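You operate a simulated robot arm through the tools that you are given. There is no shell and no other tool. Be economical: measure what you need, move in short steps, check, and stop when the job is done.

You run a simulated two-armed robot. Do the job below in one go: nothing can be reset, and whatever is moved stays where it is left.

JOB
Seat the purple and white buckets in the rotor, then switch on.
Fine: carry them together, one in each hand; each goes to the seat of its colour; shut the lid before the mains go on.

It is judged by the outcome, as a careful person would: the job done as asked, and still so three seconds after it is handed in. It fails if anything else is knocked over, pushed out of place, dropped, spilled or broken. Lids that push on must go on centred and level and be pressed home; caps that screw on are set level and turned clockwise until they are tight.

ROBOT AND FRAMES
Two 7-joint arms with two-finger parallel grippers on one trunk, on a base that drives. Base frame: it is fixed to the floor where the robot stands at the start and does not move with it; the origin is under the middle of the robot, x ahead of it, y to its left, z up; the surface under the hand at the start is at about z = 86. Units: cm, degrees, N and s.
The left shoulder is at the start at [7, 16.3, 114.9], the right one opposite. With the tool pointing down near the work surface each hand reaches from about 40 to 88 cm from the robot's upright axis, wherever it stands, measured 20 degrees to its own side. Places, roughly: centrifuge lid [140, 40, 120]; green bucket [125, 25, 75]; green mains switch [100, 20, 70]; orange bucket [125, 50, 75]. Payload 3.43 kg a hand.
The tool frame of a hand sits at the grasp point between the pads (the TCP): z along the fingers, y along the line on which they close. The tips reach 3.4 cm beyond it. The gripper opens to 12.8 cm. The fingers are 2.4 cm wide and 1.2 cm thick; the gripper's body (4.8 by 13 cm) begins 9.6 cm behind the TCP.
Orientation is told as [roll, pitch, yaw] about the base's x, y, z axes, in that order, counted from this pose: with the fingers straight down and closing along the base's y, the tool's x points along the base's -x, its y along +y and its z along -z.

CONTROLS
- The arms move only by the tool jog_arm. It takes "left_increments", "right_increments" or both (then of equal length, played together; a hand with none holds still); each is a list that holds one entry, the list of rows, each a list of 7 numbers: the shift along the base's x, y, z in units of 25 mm (1.0 is 25 mm), then the turn, a rotation vector about the base's x, y, z in units of 8 degrees (1.0 is 8 degrees), then the opening in per cent of the stroke, from 0 (shut) to 100 (fully open). In form: [[[dx, dy, dz, rx, ry, rz, hand], ...]]. A call has 1 to 8 rows; each row shifts and turns the commanded pose from where the row before left it. A call with a number of a shift or a turn outside -1 to 1 is refused whole. A row lasts 0.2 s, in which the tool goes at most 5 cm and 8.6 degrees; a call with a longer step from one row to the next is refused whole, and so is a gripper value outside its range. Where a pose cannot be reached the arm comes as near as it can. A force on the tool above 40 N (or 10 N above the force at the start of the call, whichever is more), or a blocked arm, ends the call early, and 0.2 s more pass. The fingers move at their own pace (about 15.3 cm/s each) and stop on an object; they squeeze with about 29 N. The grip force told is the motor's: it shows also when the fingers shut on nothing. Time passes only in rows, and 0.2 s behind the last, so rows that do not move let the fingers close. It gives the time, the measured TCP pose, the force on the tool (base axes), the opening and the grip force at its end, in the units of the frame above (readings bear some noise), with the torque about the TCP (base axes, N m) and any sound that the robot's microphone picked up.
- Cameras (640 x 400 px; columns grow to the right, rows downward): "scene" is now at [14.21, 1.41, 141.04]; the picture's right is [0.16, -0.99, 0.00], its down [-0.23, -0.04, -0.97] and it looks along [0.96, 0.15, -0.23] (base axes); focal length 214 px, centre (320, 200). "left" rides on the left gripper at [7.6, 1.1, -16] in its tool frame; the picture's right is [-0.15, 0.99, 0.00], its down [-0.88, -0.13, -0.46] and it looks along [-0.45, -0.07, 0.89] (tool axes); focal length 234 px, centre (320, 200). "right" rides on the right gripper at [7.6, -1.1, -16] in its tool frame; the picture's right is [0.15, 0.99, 0.00], its down [-0.88, 0.13, -0.46] and it looks along [-0.45, 0.07, 0.89] (tool axes); focal length 234 px, centre (320, 200). There is no depth. A picture from a camera that has moved, and an enlarged one, comes with that camera's place and axes in the base frame and with its lens.
- snapshot(camera): a new picture of that camera. It takes no simulated time.
- lift_body(by): slides the trunk up (or, below 0, down) by that many cm; the arms and the scene camera ride with it, the base frame stays. It gives what a move gives, with no picture.
- base_move(legs): drives the robot by 1 to 6 legs, each [ahead, left, turn to the left] in cm, cm and degrees, along the robot's own axes; the way and the turn of a leg run together, so that a leg with both is an arc; at most 150 cm and 180 degrees a leg. The arms and the cameras ride along, it lands a little off, and it stops where it bumps. It gives what a move gives.
- turn_head(pan, tilt): turns the head with the scene camera to pan (to the left, within 86 degrees either way) and tilt (down, from -29 to 69), counted from straight ahead of the robot. It gives what a move gives.
- close_up(camera, box): a new picture of the part [left, top, right, bottom] of that camera's present view, enlarged. It takes no simulated time.
- hand_in(): hands the job in; it is judged then, once.

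Go step by step. Nothing tells you exact positions but the pictures and the camera data: compare them with the known pose of the tool, close in by small moves and look again before you grip or let go. The budget is 120 turns and 100 pictures, counting those below and the enlarged ones. Unless the task says otherwise, let go and move clear before handing in.

The tools are called after "Call:" as name(argument=value, ...) on one line, values as JSON. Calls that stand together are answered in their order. jog_arm: Moves the arms, as the interface text tells. Its arguments: {"type":"object","properties":{"left_increments":{"type":"array","items":{"type":"array","items":{"type":"array","items":{"type":"number"}}}},"right_increments":{"type":"array","items":{"type":"array","items":{"type":"array","items":{"type":"number"}}}}},"required":[]} The other tools are called the same way: lift_body (by) slides the trunk up or down; base_move (legs) drives the base; turn_head (pan, tilt) turns the head that bears the scene camera; snapshot (camera) takes a picture; close_up (camera, box) takes an enlarged picture of a part of a camera's view; hand_in () hands the job in.

At the start:

```text
time: 0.0
left_eef_pos: [46.41, 23.66, 148.71]
left_orientation: [0.0, -0.3, 0.1]
left_ft_force: [0.7, -0.4, 0.4]
left_torque: [0.01, 0.0, 0.02]
left_grip_width: 12.8
left_finger_force: 0.2
right_eef_pos: [50.36, -13.7, 144.37]
right_orientation: [0.0, 0.1, 0.0]
right_ft_force: [0.1, 0.1, 1.0]
right_torque: [0.01, 0.01, -0.01]
right_grip_width: 12.79
right_finger_force: 0.0
trunk travel left (down, up): [-62.9, 31.1]
robot x, y, heading: [-0.12, 0.12, -0.1]
head pan, tilt: [9.0, 13.5]
```

scene: 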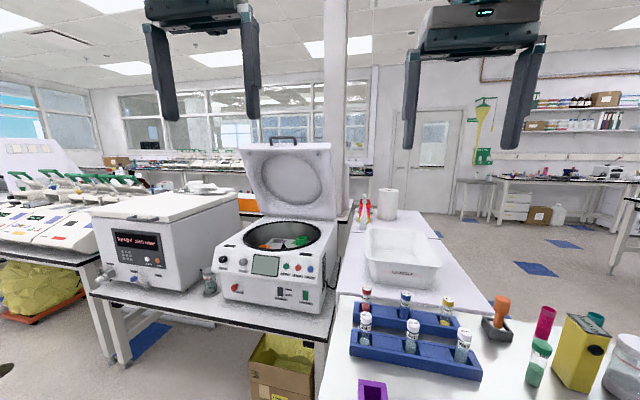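
right: 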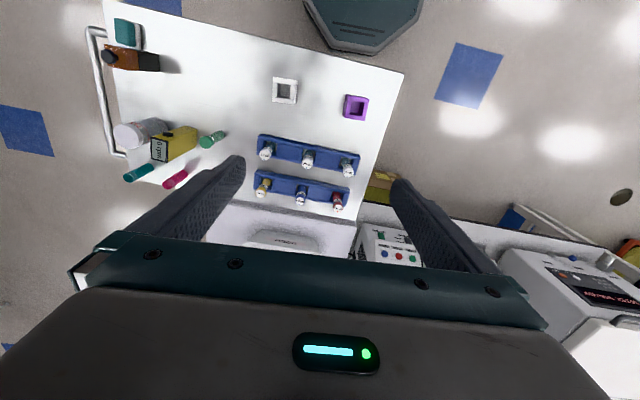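
left: 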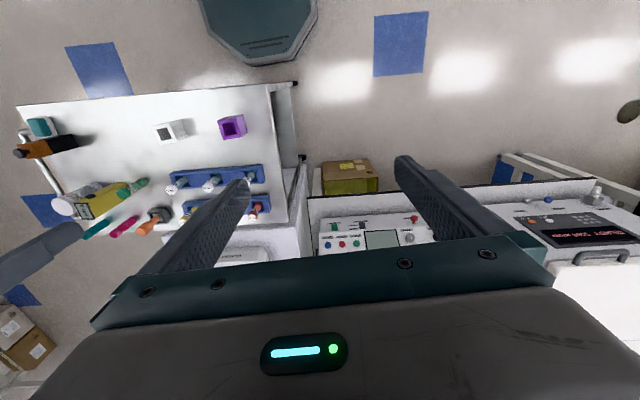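

The purple and white buckets stand on the near bench at about [47,-4] and [46,-24]. The centrifuge is ahead and to the left, with its lid open. I'll look closer at each before moving.

Call:
close_up(camera="right", box=[240, 60, 400, 160])

Call:
close_up(camera="scene", box=[200, 130, 360, 230])

Call:
close_up(camera="scene", box=[200, 220, 360, 320])

Call:
turn_head(pan=0, tilt=65)

Call:
snapshot(camera="scene")

```text
4.00 times, centred on (320, 110) of right
camera zoom: at [42.76, -14.72, 160.36], right [-0.15, 0.99, 0.0], down [0.88, 0.13, 0.46], along [0.45, 0.07, -0.89], focal length 937 px, centre (320, 560)
```

zoom: 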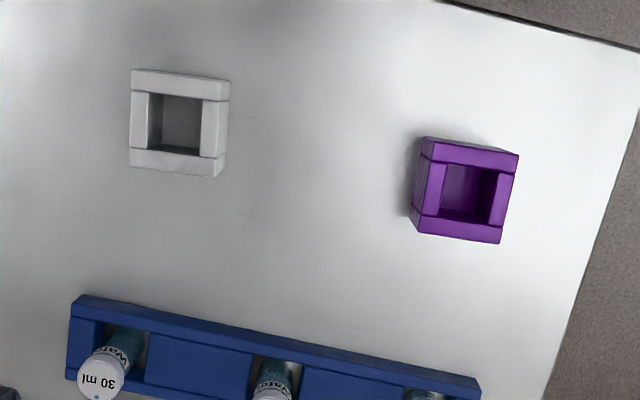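

```text
4.00 times, centred on (280, 180) of scene
camera zoom: at [14.21, 1.41, 141.04], right [0.16, -0.99, 0.0], down [-0.23, -0.04, -0.97], along [0.96, 0.15, -0.23], focal length 858 px, centre (480, 280)
```

zoom: 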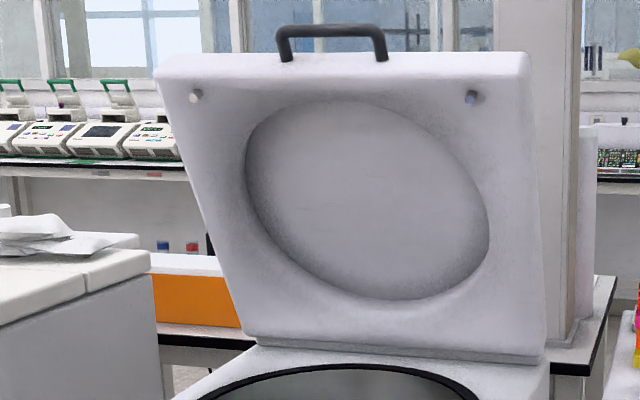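

```text
4.00 times, centred on (280, 270) of scene
camera zoom: at [14.21, 1.41, 141.04], right [0.16, -0.99, 0.0], down [-0.23, -0.04, -0.97], along [0.96, 0.15, -0.23], focal length 858 px, centre (480, -80)
```

zoom: 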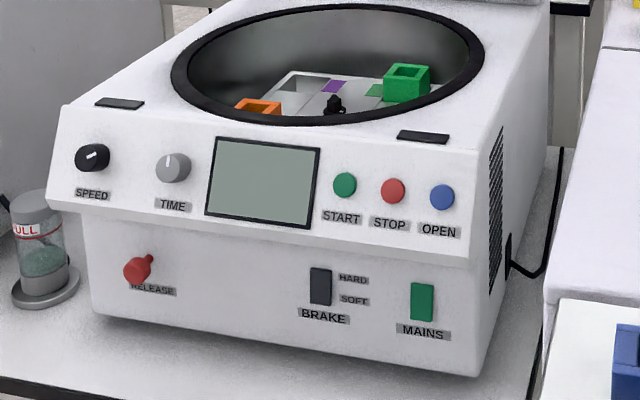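

```text
time: 1.2
left_eef_pos: [46.48, 23.71, 148.64]
left_orientation: [-0.1, -0.2, 0.1]
left_ft_force: [-1.0, -0.4, -0.1]
left_torque: [0.02, 0.01, 0.0]
left_grip_width: 12.8
left_finger_force: 0.0
right_eef_pos: [50.4, -13.61, 144.36]
right_orientation: [0.2, -0.1, 0.0]
right_ft_force: [0.7, 0.1, -0.4]
right_torque: [0.0, 0.02, 0.0]
right_grip_width: 12.81
right_finger_force: 0.1
trunk travel left (down, up): [-62.9, 31.1]
robot x, y, heading: [0.32, 0.21, 0.1]
head pan, tilt: [0.0, 65.0]
```

```text
93 pictures are left
camera scene: at [11.06, -0.06, 133.61], right [0.0, -1.0, 0.0], down [-0.91, 0.0, -0.42], along [0.42, 0.0, -0.91], focal length 214 px, centre (320, 200)
```

scene: 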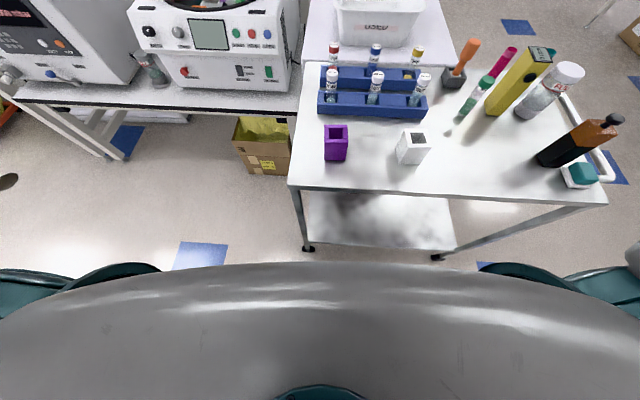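

Both buckets are about 5.5 cm square and 8 cm tall, standing clear of the rack. Next I need to see the rotor seats from above, so I'll raise the trunk and look.

Call:
lift_body(by=30)

Call:
turn_head(pan=17, tilt=30)

Call:
snapshot(camera="scene")

Call:
close_up(camera="scene", box=[240, 120, 400, 220])

```text
time: 4.2
left_eef_pos: [46.42, 23.54, 178.63]
left_orientation: [-0.2, -0.2, 0.2]
left_ft_force: [0.2, -0.4, -0.1]
left_torque: [0.02, 0.0, 0.0]
left_grip_width: 12.8
left_finger_force: 0.0
right_eef_pos: [50.31, -13.58, 174.38]
right_orientation: [-0.1, 0.0, 0.0]
right_ft_force: [0.0, 0.4, 0.4]
right_torque: [0.03, 0.06, 0.0]
right_grip_width: 12.8
right_finger_force: 0.0
trunk travel left (down, up): [-92.9, 1.1]
robot x, y, heading: [-0.05, -0.14, 0.1]
head pan, tilt: [0.0, 65.0]
```

```text
time: 5.2
left_eef_pos: [46.52, 23.75, 178.68]
left_orientation: [-0.2, -0.3, 0.2]
left_ft_force: [0.0, -1.2, 0.2]
left_torque: [-0.01, 0.03, -0.01]
left_grip_width: 12.79
left_finger_force: 0.1
right_eef_pos: [50.26, -13.66, 174.32]
right_orientation: [0.1, 0.0, 0.0]
right_ft_force: [0.0, 0.3, -0.3]
right_torque: [0.03, 0.0, 0.04]
right_grip_width: 12.81
right_finger_force: 0.0
trunk travel left (down, up): [-92.9, 1.1]
robot x, y, heading: [0.12, 0.05, 0.0]
head pan, tilt: [17.0, 30.0]
```

```text
92 pictures are left
camera scene: at [13.64, 2.58, 168.37], right [0.29, -0.96, 0.0], down [-0.48, -0.15, -0.87], along [0.83, 0.25, -0.5], focal length 214 px, centre (320, 200)
```

scene: 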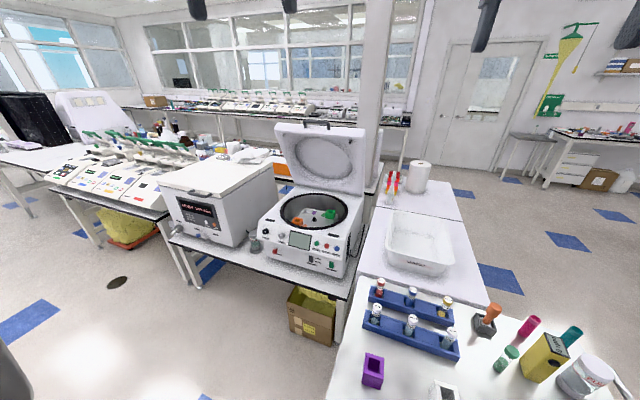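

```text
4.00 times, centred on (320, 170) of scene
camera zoom: at [13.64, 2.58, 168.37], right [0.29, -0.96, 0.0], down [-0.48, -0.15, -0.87], along [0.83, 0.25, -0.5], focal length 858 px, centre (320, 320)
```

zoom: 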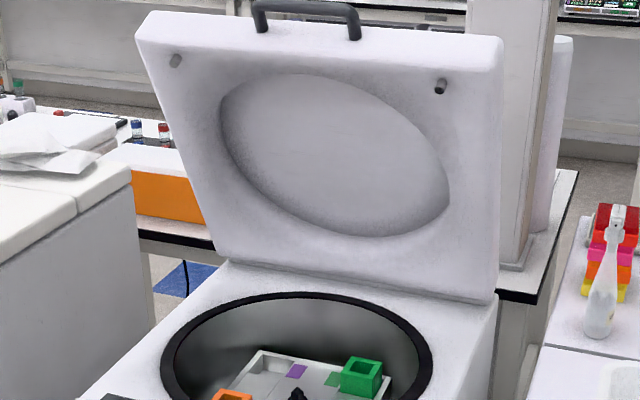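

Call:
close_up(camera="scene", box=[260, 180, 370, 249])

Call:
close_up(camera="scene", box=[240, 220, 380, 307])

```text
5.80 times, centred on (315, 214) of scene
camera zoom: at [13.64, 2.58, 168.37], right [0.29, -0.96, 0.0], down [-0.48, -0.15, -0.87], along [0.83, 0.25, -0.5], focal length 1243 px, centre (349, 116)
```

zoom: 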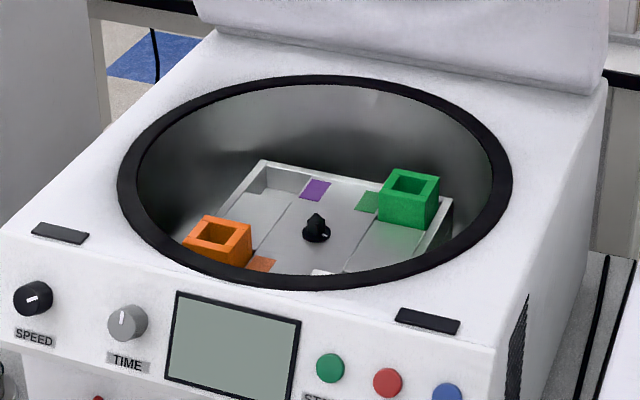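

```text
4.57 times, centred on (310, 264) of scene
camera zoom: at [13.64, 2.58, 168.37], right [0.29, -0.96, 0.0], down [-0.48, -0.15, -0.87], along [0.83, 0.25, -0.5], focal length 980 px, centre (366, -90)
```

zoom: 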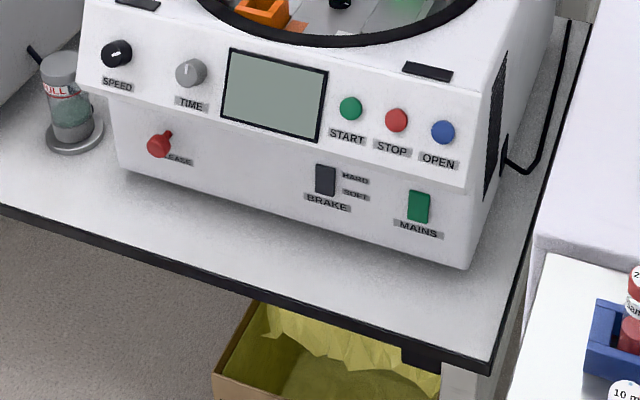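

The rotor has four pockets: green at back-right and orange at front-left are filled; purple is back-left, about [135,48], and white is front-right, about [117,32]. So the left hand takes purple and the right hand takes white. I'll lower the trunk, shift right and bring the hands over the buckets.

Call:
lift_body(by=-30)

Call:
base_move(legs=[[0, -14, 0]])

Call:
turn_head(pan=0, tilt=55)

Call:
snapshot(camera="scene")

Call:
snapshot(camera="left")

Call:
snapshot(camera="right")

```text
time: 8.2
left_eef_pos: [46.58, 23.67, 148.69]
left_orientation: [-0.1, -0.3, 0.1]
left_ft_force: [-0.5, -0.1, -0.3]
left_torque: [0.0, 0.0, -0.03]
left_grip_width: 12.79
left_finger_force: 0.0
right_eef_pos: [50.25, -13.66, 144.42]
right_orientation: [0.1, 0.0, 0.0]
right_ft_force: [-0.4, 0.1, -0.1]
right_torque: [0.0, 0.04, -0.02]
right_grip_width: 12.79
right_finger_force: 0.1
trunk travel left (down, up): [-62.9, 31.1]
robot x, y, heading: [-0.14, 0.25, 0.0]
head pan, tilt: [17.0, 30.0]
```

```text
time: 9.5
left_eef_pos: [46.44, 10.16, 148.62]
left_orientation: [-0.2, -0.3, 0.0]
left_ft_force: [0.1, 1.0, 0.5]
left_torque: [-0.02, 0.01, -0.01]
left_grip_width: 12.78
left_finger_force: 0.0
right_eef_pos: [50.25, -27.15, 144.38]
right_orientation: [-0.1, 0.0, -0.1]
right_ft_force: [0.5, 0.4, -0.6]
right_torque: [-0.02, 0.0, 0.01]
right_grip_width: 12.78
right_finger_force: 0.1
trunk travel left (down, up): [-62.9, 31.1]
robot x, y, heading: [-0.12, -13.22, -0.2]
head pan, tilt: [17.0, 30.0]
```

```text
time: 10.4
left_eef_pos: [46.45, 9.93, 148.61]
left_orientation: [-0.2, -0.3, 0.0]
left_ft_force: [-0.7, -0.5, 0.3]
left_torque: [0.01, 0.01, -0.02]
left_grip_width: 12.81
left_finger_force: 0.1
right_eef_pos: [50.11, -27.25, 144.32]
right_orientation: [-0.1, 0.0, -0.2]
right_ft_force: [-0.9, -0.4, 0.4]
right_torque: [-0.04, 0.0, -0.02]
right_grip_width: 12.8
right_finger_force: 0.1
trunk travel left (down, up): [-62.9, 31.1]
robot x, y, heading: [0.29, -13.83, 0.0]
head pan, tilt: [0.0, 55.0]
```

```text
88 pictures are left
camera scene: at [12.19, -13.71, 134.78], right [0.0, -1.0, 0.0], down [-0.82, 0.0, -0.57], along [0.57, 0.0, -0.82], focal length 214 px, centre (320, 200)
```

scene: 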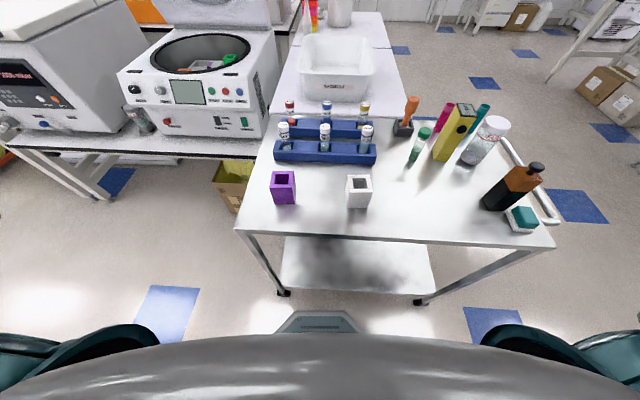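

```text
87 pictures are left
camera left: at [38.83, 11.1, 164.58], right [0.15, 0.99, 0.0], down [0.88, -0.13, 0.46], along [0.45, -0.07, -0.89], focal length 234 px, centre (320, 200)
```

left: 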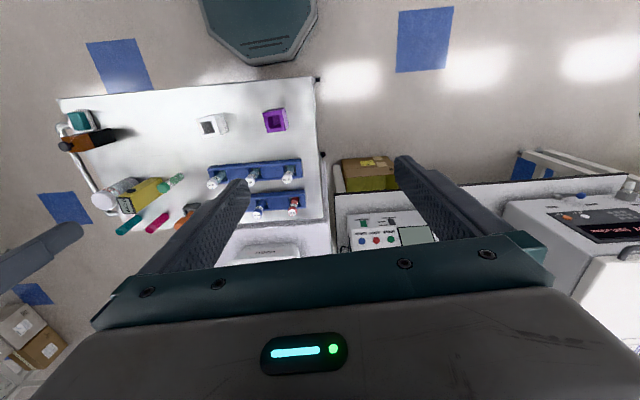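

```text
86 pictures are left
camera right: at [42.72, -28.41, 160.35], right [-0.14, 0.99, 0.0], down [0.88, 0.13, 0.46], along [0.45, 0.07, -0.89], focal length 234 px, centre (320, 200)
```

right: 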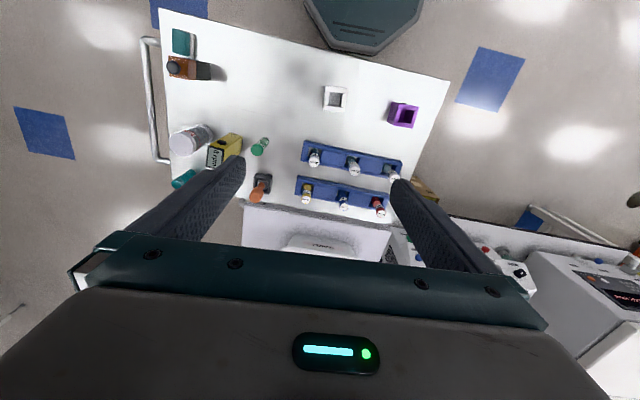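

Estimates agree: purple at [46.9,-3.5] and white at [46.3,-24.0], with tops at about z 94. I'll bring both hands over them.

Call:
jog_arm(left_increments=[[[0.02, -0.675, -0.96, 0, 0, 0, 100], [0.02, -0.675, -0.96, 0, 0, 0, 100], [0.02, -0.675, -0.96, 0, 0, 0, 100], [0.02, -0.675, -0.96, 0, 0, 0, 100], [0.02, -0.675, -0.96, 0, 0, 0, 100], [0.02, -0.675, -0.96, 0, 0, 0, 100], [0.02, -0.675, -0.96, 0, 0, 0, 100], [0.02, -0.675, -0.96, 0, 0, 0, 100]]], right_increments=[[[-0.19, 0.16, -0.75, 0, 0, 0, 100], [-0.19, 0.16, -0.75, 0, 0, 0, 100], [-0.19, 0.16, -0.75, 0, 0, 0, 100], [-0.19, 0.16, -0.75, 0, 0, 0, 100], [-0.19, 0.16, -0.75, 0, 0, 0, 100], [-0.19, 0.16, -0.75, 0, 0, 0, 100], [-0.19, 0.16, -0.75, 0, 0, 0, 100], [-0.19, 0.16, -0.75, 0, 0, 0, 100]]])

Call:
jog_arm(left_increments=[[[0, 0, -1, 0, 0, 0, 100], [0, 0, -1, 0, 0, 0, 100], [0, 0, -1, 0, 0, 0, 100], [0, 0, -1, 0, 0, 0, 100], [0, 0, -1, 0, 0, 0, 100], [0, 0, -1, 0, 0, 0, 100], [0, 0, -0.8, 0, 0, 0, 100]]], right_increments=[[[0, 0, -1, 0, 0, 0, 100], [0, 0, -1, 0, 0, 0, 100], [0, 0, -1, 0, 0, 0, 100], [0, 0, -1, 0, 0, 0, 100], [0, 0, -1, 0, 0, 0, 100], [0, 0, -1, 0, 0, 0, 100], [0, 0, -0.8, 0, 0, 0, 100]]])

Call:
snapshot(camera="left")

Call:
snapshot(camera="right")

Call:
snapshot(camera="scene")

```text
time: 12.2
left_eef_pos: [47.01, -3.73, 129.3]
left_orientation: [0.0, -0.3, 0.0]
left_ft_force: [-0.3, -0.1, 0.5]
left_torque: [0.01, 0.02, 0.02]
left_grip_width: 12.82
left_finger_force: 0.1
right_eef_pos: [46.62, -24.07, 129.37]
right_orientation: [0.0, 0.1, -0.1]
right_ft_force: [-0.6, 0.4, 0.3]
right_torque: [-0.03, 0.0, -0.01]
right_grip_width: 12.79
right_finger_force: 0.2
trunk travel left (down, up): [-62.9, 31.1]
robot x, y, heading: [0.43, -13.8, 0.2]
head pan, tilt: [0.0, 55.0]
```

```text
time: 13.8
left_eef_pos: [46.95, -3.55, 112.4]
left_orientation: [-0.1, -0.2, 0.0]
left_ft_force: [0.6, -0.4, 0.0]
left_torque: [-0.01, -0.01, -0.02]
left_grip_width: 12.83
left_finger_force: 0.1
right_eef_pos: [46.45, -24.18, 112.25]
right_orientation: [0.0, 0.0, -0.2]
right_ft_force: [-0.5, -0.6, 0.2]
right_torque: [0.01, 0.04, 0.0]
right_grip_width: 12.8
right_finger_force: 0.0
trunk travel left (down, up): [-62.9, 31.1]
robot x, y, heading: [-0.02, -13.55, 0.2]
head pan, tilt: [0.0, 55.0]
```

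```text
85 pictures are left
camera left: at [39.29, -2.41, 128.29], right [0.15, 0.99, 0.0], down [0.88, -0.13, 0.46], along [0.45, -0.07, -0.89], focal length 234 px, centre (320, 200)
```

left: 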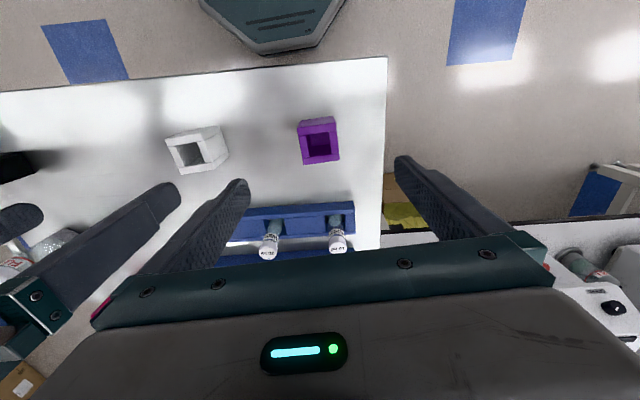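

```text
84 pictures are left
camera right: at [38.9, -25.26, 128.23], right [-0.14, 0.99, 0.0], down [0.88, 0.13, 0.46], along [0.45, 0.07, -0.89], focal length 234 px, centre (320, 200)
```

right: 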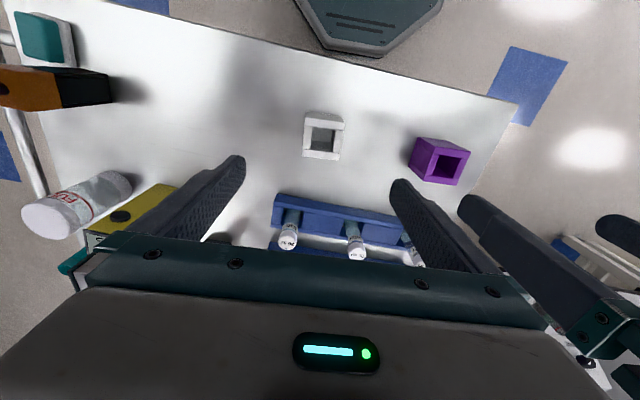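

```text
83 pictures are left
camera scene: at [12.27, -13.72, 134.77], right [0.0, -1.0, 0.0], down [-0.82, 0.0, -0.57], along [0.57, 0.0, -0.82], focal length 214 px, centre (320, 200)
```

scene: 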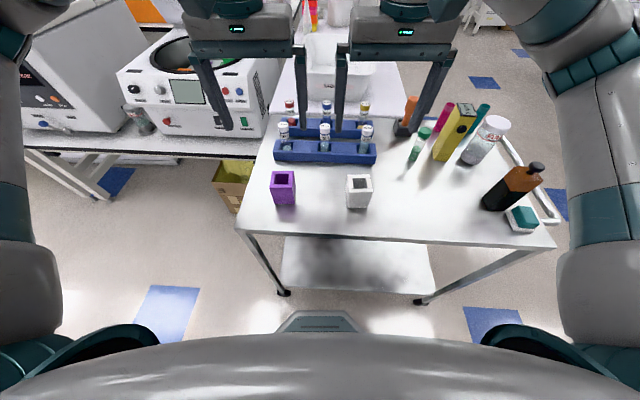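

Call:
close_up(camera="left", box=[272, 110, 368, 170])

Call:
close_up(camera="right", box=[272, 110, 368, 170])

```text
6.67 times, centred on (320, 140) of left
camera zoom: at [39.29, -2.41, 128.29], right [0.15, 0.99, 0.0], down [0.88, -0.13, 0.46], along [0.45, -0.07, -0.89], focal length 1561 px, centre (320, 600)
```

zoom: 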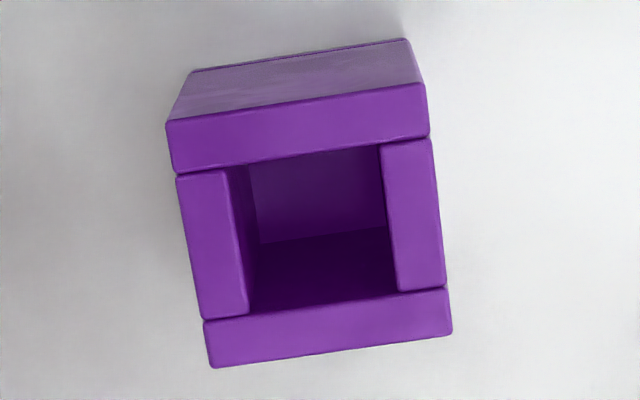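

```text
6.67 times, centred on (320, 140) of right
camera zoom: at [38.9, -25.26, 128.23], right [-0.14, 0.99, 0.0], down [0.88, 0.13, 0.46], along [0.45, 0.07, -0.89], focal length 1561 px, centre (320, 600)
```

zoom: 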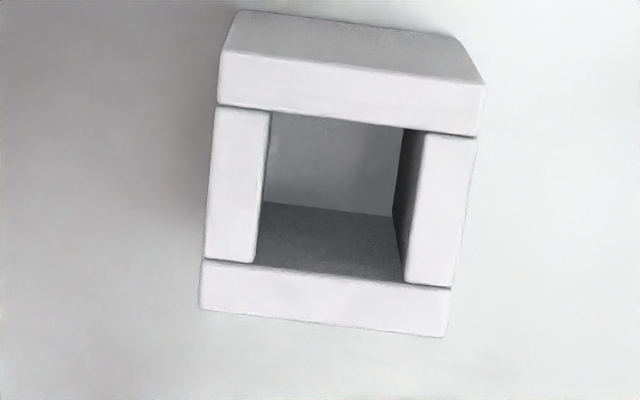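

Purple is square to the axes at [47.55,-3.87] and white is at [46.46,-23.65]; both are about 5.6 cm square. I'll descend so the tips grip the top 3.5 cm.

Call:
jog_arm(left_increments=[[[0.03, -0.016, -0.94, 0, 0, 0, 100], [0.03, -0.016, -0.94, 0, 0, 0, 100], [0.03, -0.016, -0.94, 0, 0, 0, 100], [0.03, -0.016, -0.94, 0, 0, 0, 100], [0.03, -0.016, -0.94, 0, 0, 0, 100], [0.03, -0.016, -0.94, 0, 0, 0, 100], [0.03, -0.016, -0.94, 0, 0, 0, 100], [0.03, -0.016, -0.94, 0, 0, 0, 100]]], right_increments=[[[0, 0.025, -0.94, 0, 0, 0.03, 100], [0, 0.025, -0.94, 0, 0, 0.03, 100], [0, 0.025, -0.94, 0, 0, 0.03, 100], [0, 0.025, -0.94, 0, 0, 0.03, 100], [0, 0.025, -0.94, 0, 0, 0.03, 100], [0, 0.025, -0.94, 0, 0, 0.03, 100], [0, 0.025, -0.94, 0, 0, 0.03, 100], [0, 0.025, -0.94, 0, 0, 0, 100]]])

Call:
snapshot(camera="left")

Call:
snapshot(camera="right")

Call:
snapshot(camera="scene")

```text
time: 15.6
left_eef_pos: [47.74, -3.81, 93.87]
left_orientation: [0.0, -0.2, 0.0]
left_ft_force: [-0.3, -0.3, -0.4]
left_torque: [0.01, -0.02, 0.0]
left_grip_width: 12.81
left_finger_force: 0.1
right_eef_pos: [46.5, -23.66, 93.49]
right_orientation: [-0.1, 0.0, 1.6]
right_ft_force: [-0.6, 1.0, -0.6]
right_torque: [0.0, 0.04, -0.02]
right_grip_width: 12.81
right_finger_force: 0.1
trunk travel left (down, up): [-62.9, 31.1]
robot x, y, heading: [-0.39, -13.51, -0.2]
head pan, tilt: [0.0, 55.0]
```

```text
80 pictures are left
camera left: at [40.09, -2.67, 109.64], right [0.15, 0.99, 0.0], down [0.88, -0.13, 0.46], along [0.45, -0.07, -0.89], focal length 234 px, centre (320, 200)
```

left: 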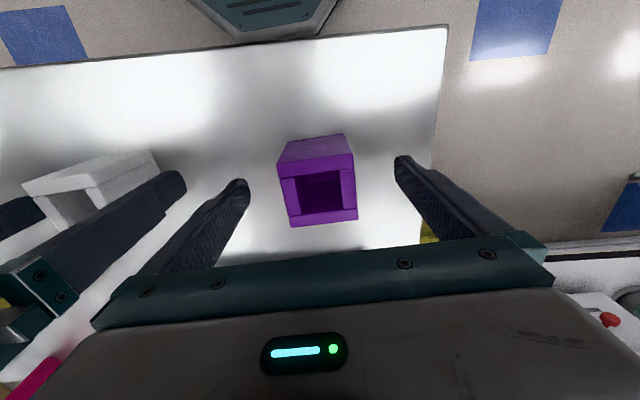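

```text
79 pictures are left
camera right: at [38.96, -24.83, 109.52], right [-0.17, 0.98, 0.0], down [0.88, 0.16, 0.46], along [0.45, 0.08, -0.89], focal length 234 px, centre (320, 200)
```

right: 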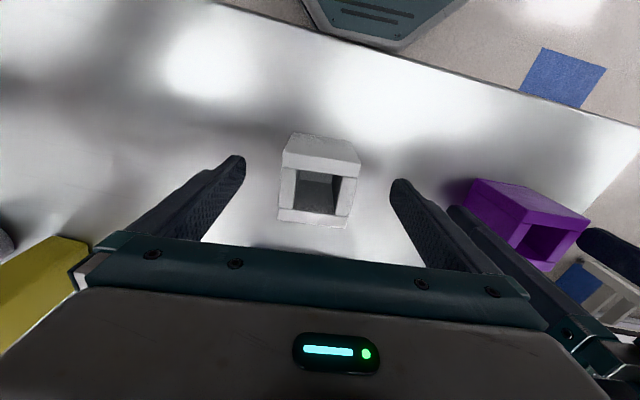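

```text
78 pictures are left
camera scene: at [12.26, -13.7, 134.77], right [0.0, -1.0, 0.0], down [-0.82, 0.0, -0.57], along [0.57, 0.0, -0.82], focal length 214 px, centre (320, 200)
```

scene: 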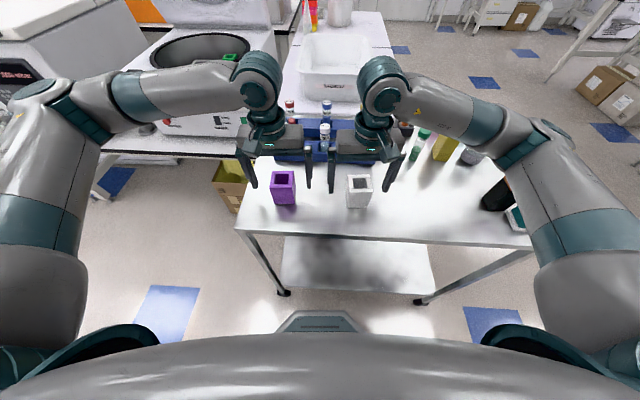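

Both hands straddle their buckets, centred. Closing now.

Call:
jog_arm(left_increments=[[[0, 0, 0, 0, 0, 0, 30], [0, 0, 0, 0, 0, 0, 30], [0, 0, 0, 0, 0, 0, 30], [0, 0, 0, 0, 0, 0, 30]]], right_increments=[[[0, 0, 0, 0, 0, 0, 30], [0, 0, 0, 0, 0, 0, 30], [0, 0, 0, 0, 0, 0, 30], [0, 0, 0, 0, 0, 0, 30]]])

Call:
jog_arm(left_increments=[[[0, 0, 0.4, 0, 0, 0, 30], [0, 0, 0.8, 0, 0, 0, 30], [0, 0, 0.9, 0, 0, 0, 30], [0, 0, 0.9, 0, 0, 0, 30], [0, 0, 0.9, 0, 0, 0, 30], [0, 0, 0.9, 0, 0, 0, 30], [0, 0, 0.9, 0, 0, 0, 30], [0, 0, 0.5, 0, 0, 0, 30]]], right_increments=[[[0, 0, 0.4, 0, 0, 0, 30], [0, 0, 0.8, 0, 0, 0, 30], [0, 0, 0.9, 0, 0, 0, 30], [0, 0, 0.9, 0, 0, 0, 30], [0, 0, 0.9, 0, 0, 0, 30], [0, 0, 0.9, 0, 0, 0, 30], [0, 0, 0.9, 0, 0, 0, 30], [0, 0, 0.5, 0, 0, 0, 30]]])

Call:
snapshot(camera="scene")

Call:
snapshot(camera="left")

Call:
snapshot(camera="right")

```text
time: 16.6
left_eef_pos: [47.74, -3.96, 93.9]
left_orientation: [-0.2, -0.2, 0.0]
left_ft_force: [-0.6, -1.0, -1.1]
left_torque: [0.01, 0.01, 0.0]
left_grip_width: 5.76
left_finger_force: 29.3
right_eef_pos: [46.47, -23.53, 93.57]
right_orientation: [0.1, 0.0, 1.7]
right_ft_force: [-0.1, -1.6, 1.5]
right_torque: [0.0, -0.02, -0.03]
right_grip_width: 5.78
right_finger_force: 29.0
trunk travel left (down, up): [-62.9, 31.1]
robot x, y, heading: [-0.01, -13.6, -0.0]
head pan, tilt: [0.0, 55.0]
```

```text
time: 18.4
left_eef_pos: [47.72, -3.93, 109.29]
left_orientation: [-0.1, -0.3, 0.0]
left_ft_force: [1.0, 0.4, -3.1]
left_torque: [-0.04, 0.02, 0.0]
left_grip_width: 5.74
left_finger_force: 29.0
right_eef_pos: [46.46, -23.58, 109.23]
right_orientation: [0.1, 0.1, 1.6]
right_ft_force: [0.3, 1.0, -2.8]
right_torque: [0.02, 0.0, -0.01]
right_grip_width: 5.75
right_finger_force: 29.1
trunk travel left (down, up): [-62.9, 31.1]
robot x, y, heading: [-0.04, -13.72, 0.0]
head pan, tilt: [0.0, 55.0]
```

```text
77 pictures are left
camera scene: at [12.23, -13.72, 134.76], right [0.0, -1.0, 0.0], down [-0.82, 0.0, -0.57], along [0.57, 0.0, -0.82], focal length 214 px, centre (320, 200)
```

scene: 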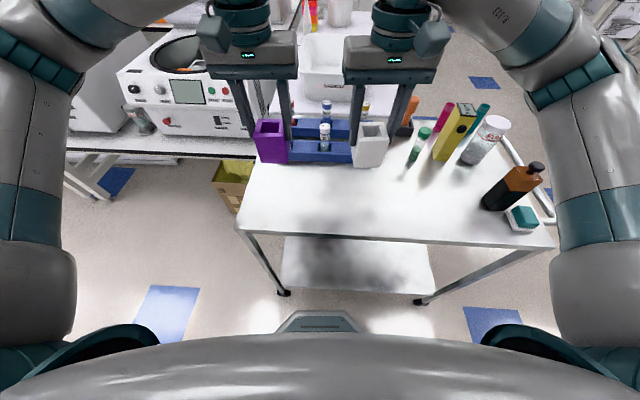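

```text
76 pictures are left
camera left: at [40.06, -2.74, 125.12], right [0.15, 0.99, 0.0], down [0.88, -0.13, 0.46], along [0.45, -0.07, -0.89], focal length 234 px, centre (320, 200)
```

left: 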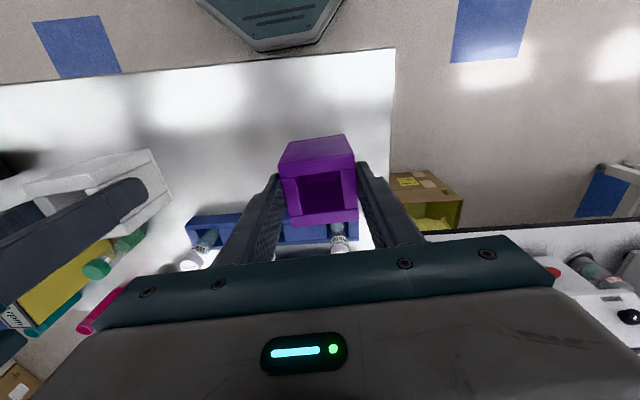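

```text
75 pictures are left
camera right: at [38.87, -24.96, 125.17], right [-0.17, 0.98, 0.0], down [0.88, 0.16, 0.46], along [0.45, 0.08, -0.89], focal length 234 px, centre (320, 200)
```

right: 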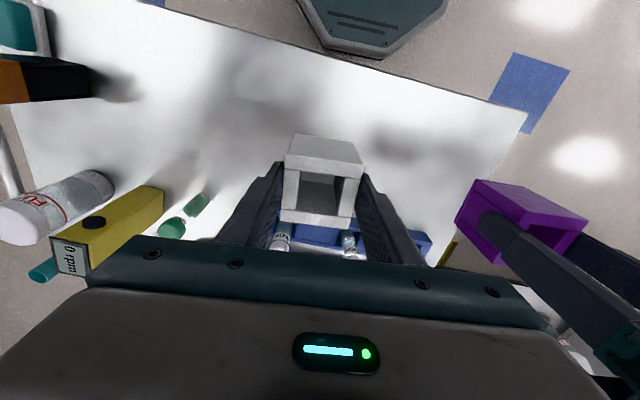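

Both buckets are held level. I'll raise the trunk for clearance, then drive left and forward to the centrifuge.

Call:
lift_body(by=16)

Call:
base_move(legs=[[0, 54, 0], [42, 0, 0]])

Call:
turn_head(pan=0, tilt=50)

Call:
snapshot(camera="scene")

Call:
snapshot(camera="right")

```text
time: 20.2
left_eef_pos: [47.76, -3.9, 125.37]
left_orientation: [-0.1, -0.2, 0.0]
left_ft_force: [-0.3, 0.5, -3.0]
left_torque: [0.01, 0.03, 0.05]
left_grip_width: 5.77
left_finger_force: 29.0
right_eef_pos: [46.54, -23.6, 125.15]
right_orientation: [0.0, 0.0, 1.6]
right_ft_force: [-0.4, 0.0, -3.6]
right_torque: [0.01, 0.01, -0.01]
right_grip_width: 5.77
right_finger_force: 28.7
trunk travel left (down, up): [-78.9, 15.1]
robot x, y, heading: [0.13, -13.26, -0.4]
head pan, tilt: [0.0, 55.0]
```

```text
time: 25.6
left_eef_pos: [89.83, 50.52, 125.32]
left_orientation: [-0.1, -0.3, -0.2]
left_ft_force: [-0.4, 1.1, -3.7]
left_torque: [0.02, 0.0, 0.02]
left_grip_width: 5.77
left_finger_force: 29.4
right_eef_pos: [88.44, 30.69, 125.25]
right_orientation: [0.0, 0.0, 1.3]
right_ft_force: [-0.8, 0.5, -4.1]
right_torque: [0.03, 0.0, -0.01]
right_grip_width: 5.77
right_finger_force: 29.2
trunk travel left (down, up): [-78.9, 15.1]
robot x, y, heading: [42.2, 41.0, -0.3]
head pan, tilt: [0.0, 55.0]
```

```text
time: 26.2
left_eef_pos: [89.92, 50.47, 125.24]
left_orientation: [0.0, -0.2, -0.2]
left_ft_force: [0.4, -0.4, -2.9]
left_torque: [-0.03, 0.05, 0.01]
left_grip_width: 5.74
left_finger_force: 29.1
right_eef_pos: [88.55, 30.73, 125.17]
right_orientation: [0.0, 0.1, 1.4]
right_ft_force: [0.2, 0.2, -3.8]
right_torque: [-0.02, 0.04, -0.02]
right_grip_width: 5.75
right_finger_force: 28.7
trunk travel left (down, up): [-78.9, 15.1]
robot x, y, heading: [42.07, 40.92, -0.4]
head pan, tilt: [0.0, 50.0]
```

```text
74 pictures are left
camera scene: at [54.92, 40.77, 151.41], right [-0.01, -1.0, 0.0], down [-0.77, 0.0, -0.64], along [0.64, 0.0, -0.77], focal length 214 px, centre (320, 200)
```

scene: 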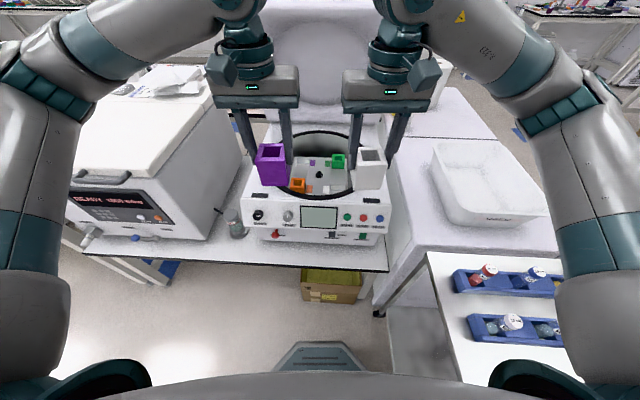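

```text
73 pictures are left
camera right: at [81.04, 29.43, 141.13], right [-0.17, 0.99, 0.0], down [0.88, 0.15, 0.45], along [0.45, 0.08, -0.89], focal length 234 px, centre (320, 200)
```

right: 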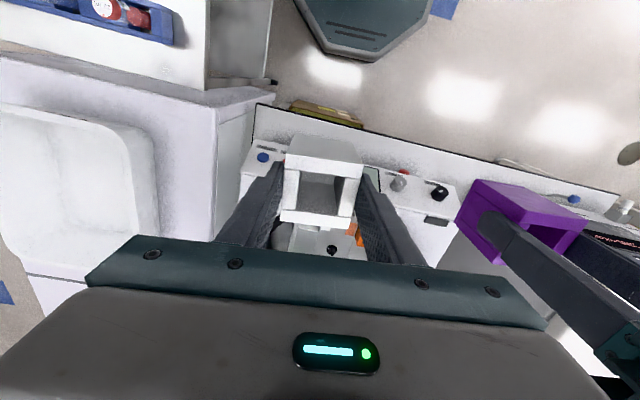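

Call:
close_up(camera="scene", box=[240, 120, 400, 220])

Call:
close_up(camera="scene", box=[280, 140, 360, 190])

```text
4.00 times, centred on (320, 170) of scene
camera zoom: at [54.92, 40.77, 151.41], right [-0.01, -1.0, 0.0], down [-0.77, 0.0, -0.64], along [0.64, 0.0, -0.77], focal length 858 px, centre (320, 320)
```

zoom: 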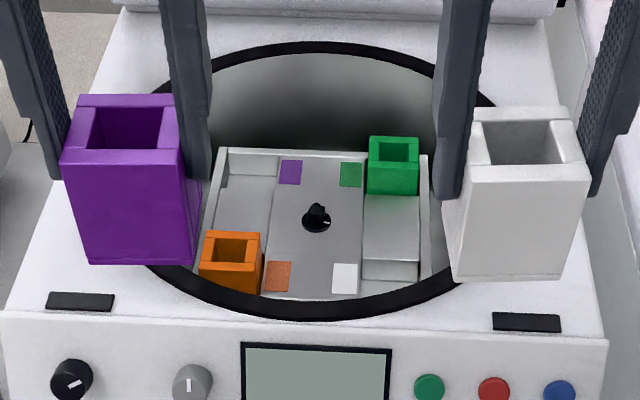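

```text
8.00 times, centred on (320, 165) of scene
camera zoom: at [54.92, 40.77, 151.41], right [-0.01, -1.0, 0.0], down [-0.77, 0.0, -0.64], along [0.64, 0.0, -0.77], focal length 1716 px, centre (320, 480)
```

zoom: 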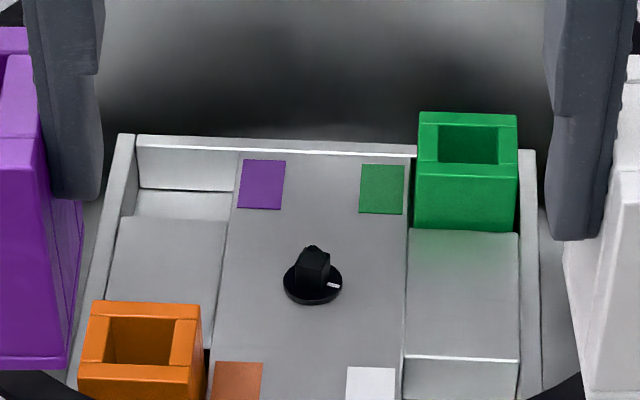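

The rotor is clearly visible: purple's empty pocket is back-left, next to its tag, and white's is front-right. I'll drive in closer for a steeper view.

Call:
base_move(legs=[[16, 0, 0.3]])

Call:
turn_head(pan=0, tilt=55)

Call:
snapshot(camera="scene")

Call:
snapshot(camera="left")

```text
time: 27.7
left_eef_pos: [105.76, 50.79, 125.37]
left_orientation: [-0.1, -0.4, 0.2]
left_ft_force: [0.0, 0.3, -3.3]
left_torque: [-0.03, 0.01, 0.02]
left_grip_width: 5.76
left_finger_force: 28.1
right_eef_pos: [104.48, 31.13, 125.32]
right_orientation: [0.0, -0.2, 1.9]
right_ft_force: [-0.7, 0.3, -2.8]
right_torque: [0.0, -0.05, 0.0]
right_grip_width: 5.79
right_finger_force: 28.8
trunk travel left (down, up): [-78.9, 15.1]
robot x, y, heading: [58.09, 40.97, 0.0]
head pan, tilt: [0.0, 50.0]
```

```text
time: 28.3
left_eef_pos: [106.03, 50.78, 125.23]
left_orientation: [0.0, -0.2, 0.3]
left_ft_force: [-0.7, -1.1, -3.5]
left_torque: [-0.01, 0.01, 0.0]
left_grip_width: 5.79
left_finger_force: 29.2
right_eef_pos: [104.77, 31.01, 125.1]
right_orientation: [0.0, 0.0, 1.9]
right_ft_force: [0.0, 0.0, -3.6]
right_torque: [0.01, 0.02, 0.0]
right_grip_width: 5.79
right_finger_force: 28.9
trunk travel left (down, up): [-78.9, 15.1]
robot x, y, heading: [58.27, 40.55, 0.1]
head pan, tilt: [0.0, 55.0]
```

```text
70 pictures are left
camera scene: at [70.57, 40.84, 150.76], right [0.0, -1.0, 0.0], down [-0.82, 0.0, -0.57], along [0.57, 0.0, -0.82], focal length 214 px, centre (320, 200)
```

scene: 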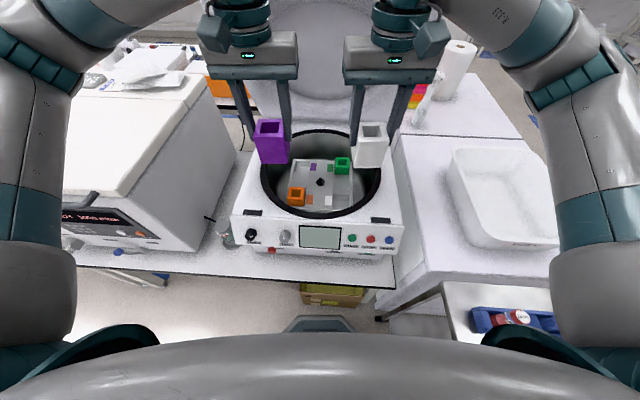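

```text
69 pictures are left
camera left: at [98.33, 51.94, 141.1], right [0.14, 0.99, 0.0], down [0.88, -0.13, 0.46], along [0.45, -0.07, -0.89], focal length 234 px, centre (320, 200)
```

left: 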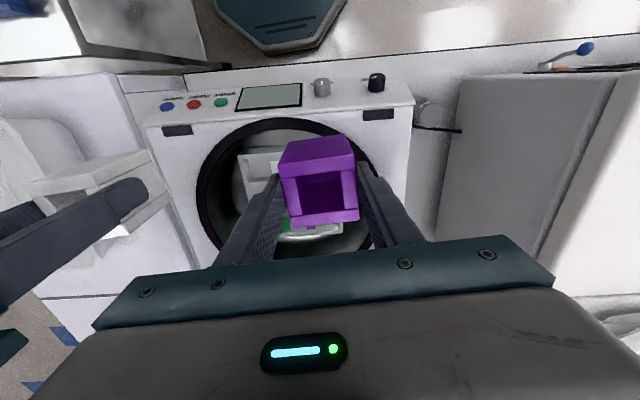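

Call:
close_up(camera="scene", box=[280, 150, 360, 200])

Call:
close_up(camera="scene", box=[280, 175, 360, 225])

Call:
close_up(camera="scene", box=[280, 110, 400, 185])

```text
8.00 times, centred on (320, 175) of scene
camera zoom: at [70.57, 40.84, 150.76], right [0.0, -1.0, 0.0], down [-0.82, 0.0, -0.57], along [0.57, 0.0, -0.82], focal length 1716 px, centre (320, 400)
```

zoom: 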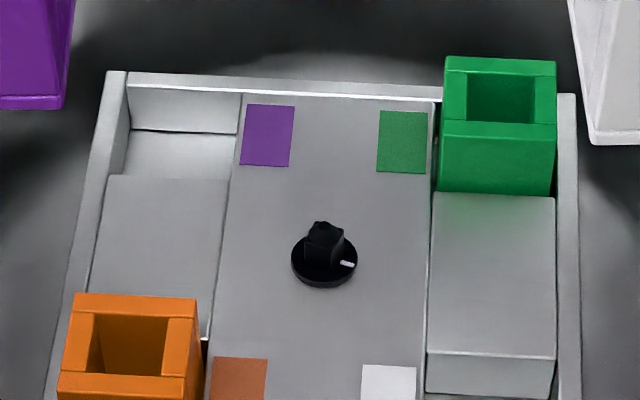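

```text
8.00 times, centred on (320, 200) of scene
camera zoom: at [70.57, 40.84, 150.76], right [0.0, -1.0, 0.0], down [-0.82, 0.0, -0.57], along [0.57, 0.0, -0.82], focal length 1716 px, centre (320, 200)
```

zoom: 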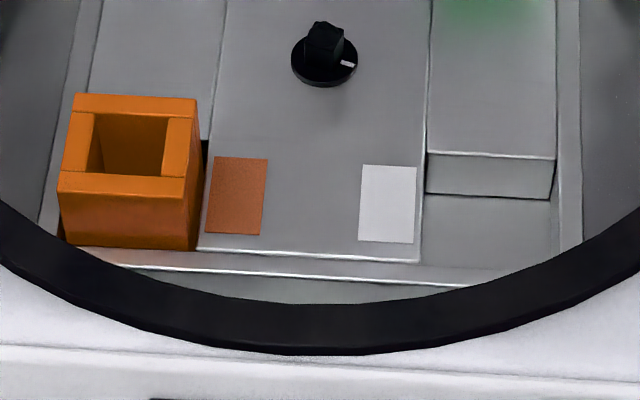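

```text
5.33 times, centred on (340, 148) of scene
camera zoom: at [70.57, 40.84, 150.76], right [0.0, -1.0, 0.0], down [-0.82, 0.0, -0.57], along [0.57, 0.0, -0.82], focal length 1144 px, centre (213, 480)
```

zoom: 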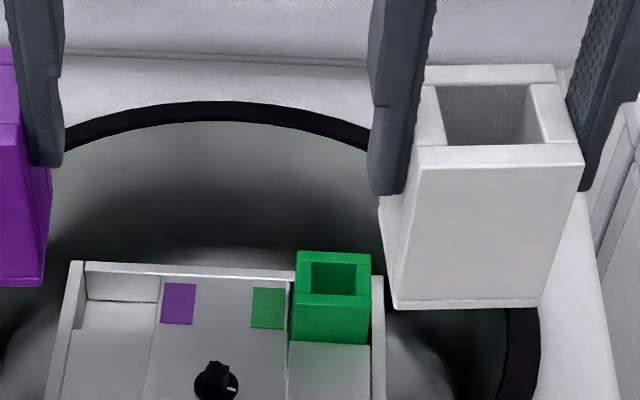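

Triangulating gives rotor centre ≈[124.9,40.65], yaw ≈−3.8°, plate at z≈84.6, and the seats at ±8.3. That puts the purple seat at ≈[133.7,48.35] and the white seat at ≈[116.1,32.95]. I'll move both hands above them, turned to match.

Call:
jog_arm(left_increments=[[[0.925, -0.081, 0, 0, 0, -0.042, 30], [0.925, -0.081, 0, 0, 0, -0.042, 30], [0.925, -0.081, 0, 0, 0, -0.042, 30], [0.925, -0.081, 0, 0, 0, -0.042, 30], [0.925, -0.081, 0, 0, 0, -0.042, 30], [0.925, -0.081, 0, 0, 0, -0.042, 30]]], right_increments=[[[0.38, 0.063, 0, 0, 0, -0.059, 30], [0.38, 0.063, 0, 0, 0, -0.059, 30], [0.38, 0.063, 0, 0, 0, -0.059, 30], [0.38, 0.063, 0, 0, 0, -0.059, 30], [0.38, 0.063, 0, 0, 0, -0.059, 30], [0.38, 0.063, 0, 0, 0, -0.059, 30]]])

Call:
jog_arm(left_increments=[[[0.925, -0.081, -1, 0, 0, -0.042, 30], [0.925, -0.081, -1, 0, 0, -0.042, 30], [0.925, -0.081, -1, 0, 0, -0.042, 30], [0.925, -0.081, -1, 0, 0, -0.042, 30], [0.925, -0.081, -1, 0, 0, -0.042, 30], [0.925, -0.081, -1, 0, 0, -0.042, 30]]], right_increments=[[[0.38, 0.063, -1, 0, 0, -0.059, 30], [0.38, 0.063, -1, 0, 0, -0.059, 30], [0.38, 0.063, -1, 0, 0, -0.059, 30], [0.38, 0.063, -1, 0, 0, -0.059, 30], [0.38, 0.063, -1, 0, 0, -0.059, 30], [0.38, 0.063, -1, 0, 0, -0.059, 30]]])

Call:
snapshot(camera="scene")

Call:
close_up(camera="scene", box=[270, 140, 366, 200])

Call:
snapshot(camera="left")

Call:
snapshot(camera="right")

```text
time: 29.7
left_eef_pos: [120.06, 49.61, 125.18]
left_orientation: [-0.1, -0.2, -1.9]
left_ft_force: [0.3, 0.7, -3.5]
left_torque: [-0.05, 0.02, -0.02]
left_grip_width: 5.76
left_finger_force: 28.8
right_eef_pos: [110.49, 32.1, 125.17]
right_orientation: [0.0, 0.1, -1.0]
right_ft_force: [0.0, -0.2, -3.8]
right_torque: [-0.01, 0.02, -0.05]
right_grip_width: 5.75
right_finger_force: 29.1
trunk travel left (down, up): [-78.9, 15.1]
robot x, y, heading: [58.38, 40.85, 0.2]
head pan, tilt: [0.0, 55.0]
```

```text
time: 31.1
left_eef_pos: [133.82, 48.49, 110.21]
left_orientation: [0.0, -0.3, -4.0]
left_ft_force: [0.7, 0.1, -3.2]
left_torque: [0.03, 0.05, -0.01]
left_grip_width: 5.8
left_finger_force: 28.8
right_eef_pos: [116.19, 33.04, 109.92]
right_orientation: [0.1, 0.1, -3.6]
right_ft_force: [-0.9, -0.9, -3.7]
right_torque: [0.02, 0.03, 0.0]
right_grip_width: 5.76
right_finger_force: 28.7
trunk travel left (down, up): [-78.9, 15.1]
robot x, y, heading: [58.16, 40.78, -0.2]
head pan, tilt: [0.0, 55.0]
```

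```text
65 pictures are left
camera scene: at [70.75, 40.77, 150.75], right [0.0, -1.0, 0.0], down [-0.82, 0.0, -0.57], along [0.57, 0.0, -0.82], focal length 214 px, centre (320, 200)
```

scene: 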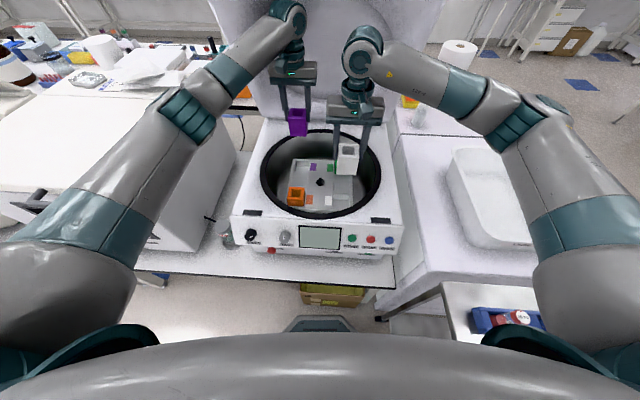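

```text
6.67 times, centred on (318, 170) of scene
camera zoom: at [70.75, 40.77, 150.75], right [0.0, -1.0, 0.0], down [-0.82, 0.0, -0.57], along [0.57, 0.0, -0.82], focal length 1430 px, centre (333, 400)
```

zoom: 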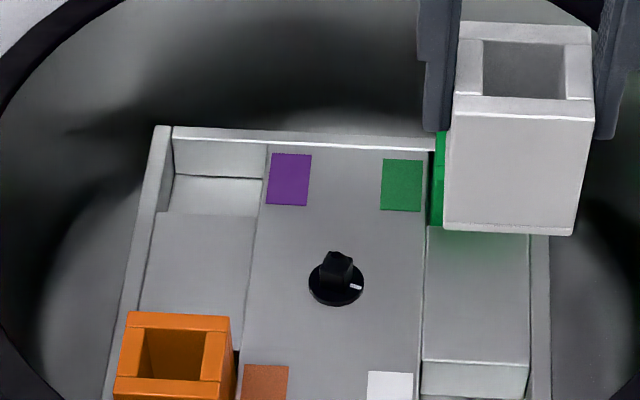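

```text
63 pictures are left
camera left: at [126.32, 50.08, 126.07], right [0.21, 0.98, 0.0], down [0.87, -0.19, 0.46], along [0.45, -0.1, -0.89], focal length 234 px, centre (320, 200)
```

left: 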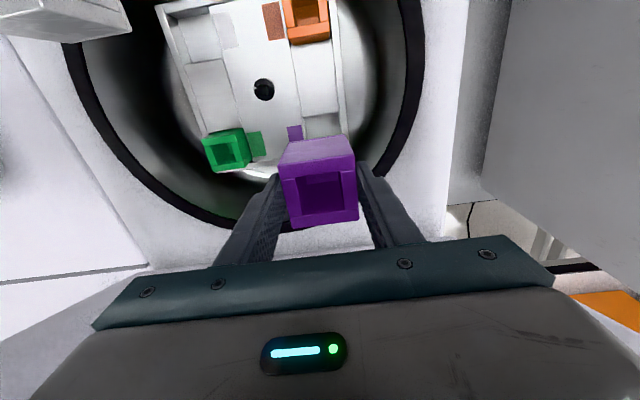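

```text
62 pictures are left
camera right: at [108.71, 32.41, 125.99], right [-0.08, 1.0, 0.0], down [0.89, 0.07, 0.45], along [0.45, 0.04, -0.89], focal length 234 px, centre (320, 200)
```

right: 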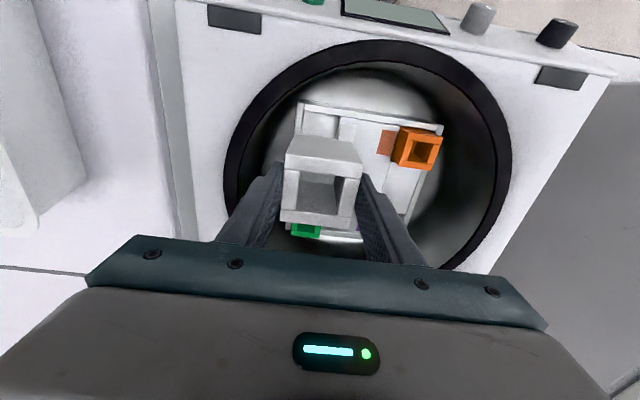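

The hand cameras now look nearly straight down on the rotor, so I'll use them to cross-check the seat positions.

Call:
close_up(camera="left", box=[150, 0, 390, 150])

Call:
close_up(camera="right", box=[272, 90, 464, 210])

```text
2.67 times, centred on (270, 75) of left
camera zoom: at [126.32, 50.08, 126.07], right [0.21, 0.98, 0.0], down [0.87, -0.19, 0.46], along [0.45, -0.1, -0.89], focal length 624 px, centre (453, 533)
```

zoom: 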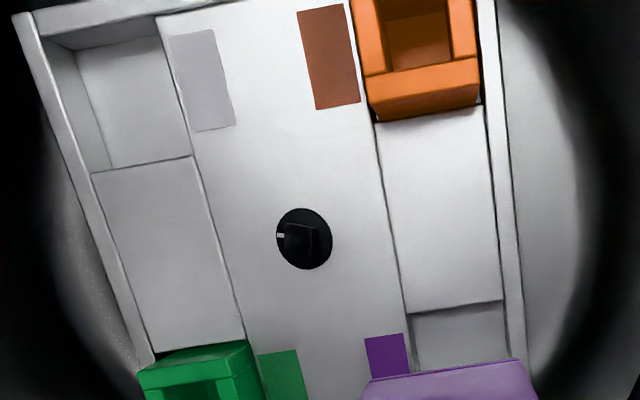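

```text
3.33 times, centred on (368, 150) of right
camera zoom: at [108.71, 32.41, 125.99], right [-0.08, 1.0, 0.0], down [0.89, 0.07, 0.45], along [0.45, 0.04, -0.89], focal length 781 px, centre (160, 367)
```

zoom: 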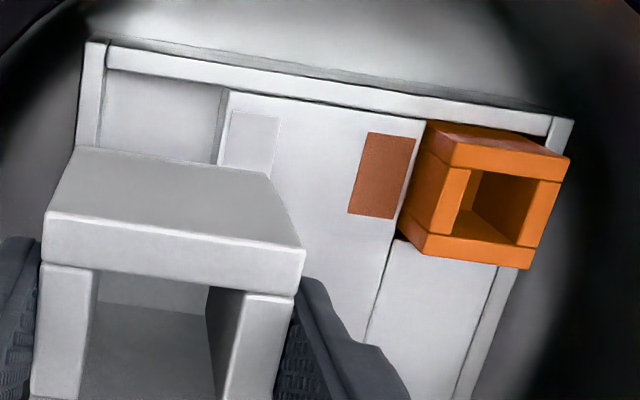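

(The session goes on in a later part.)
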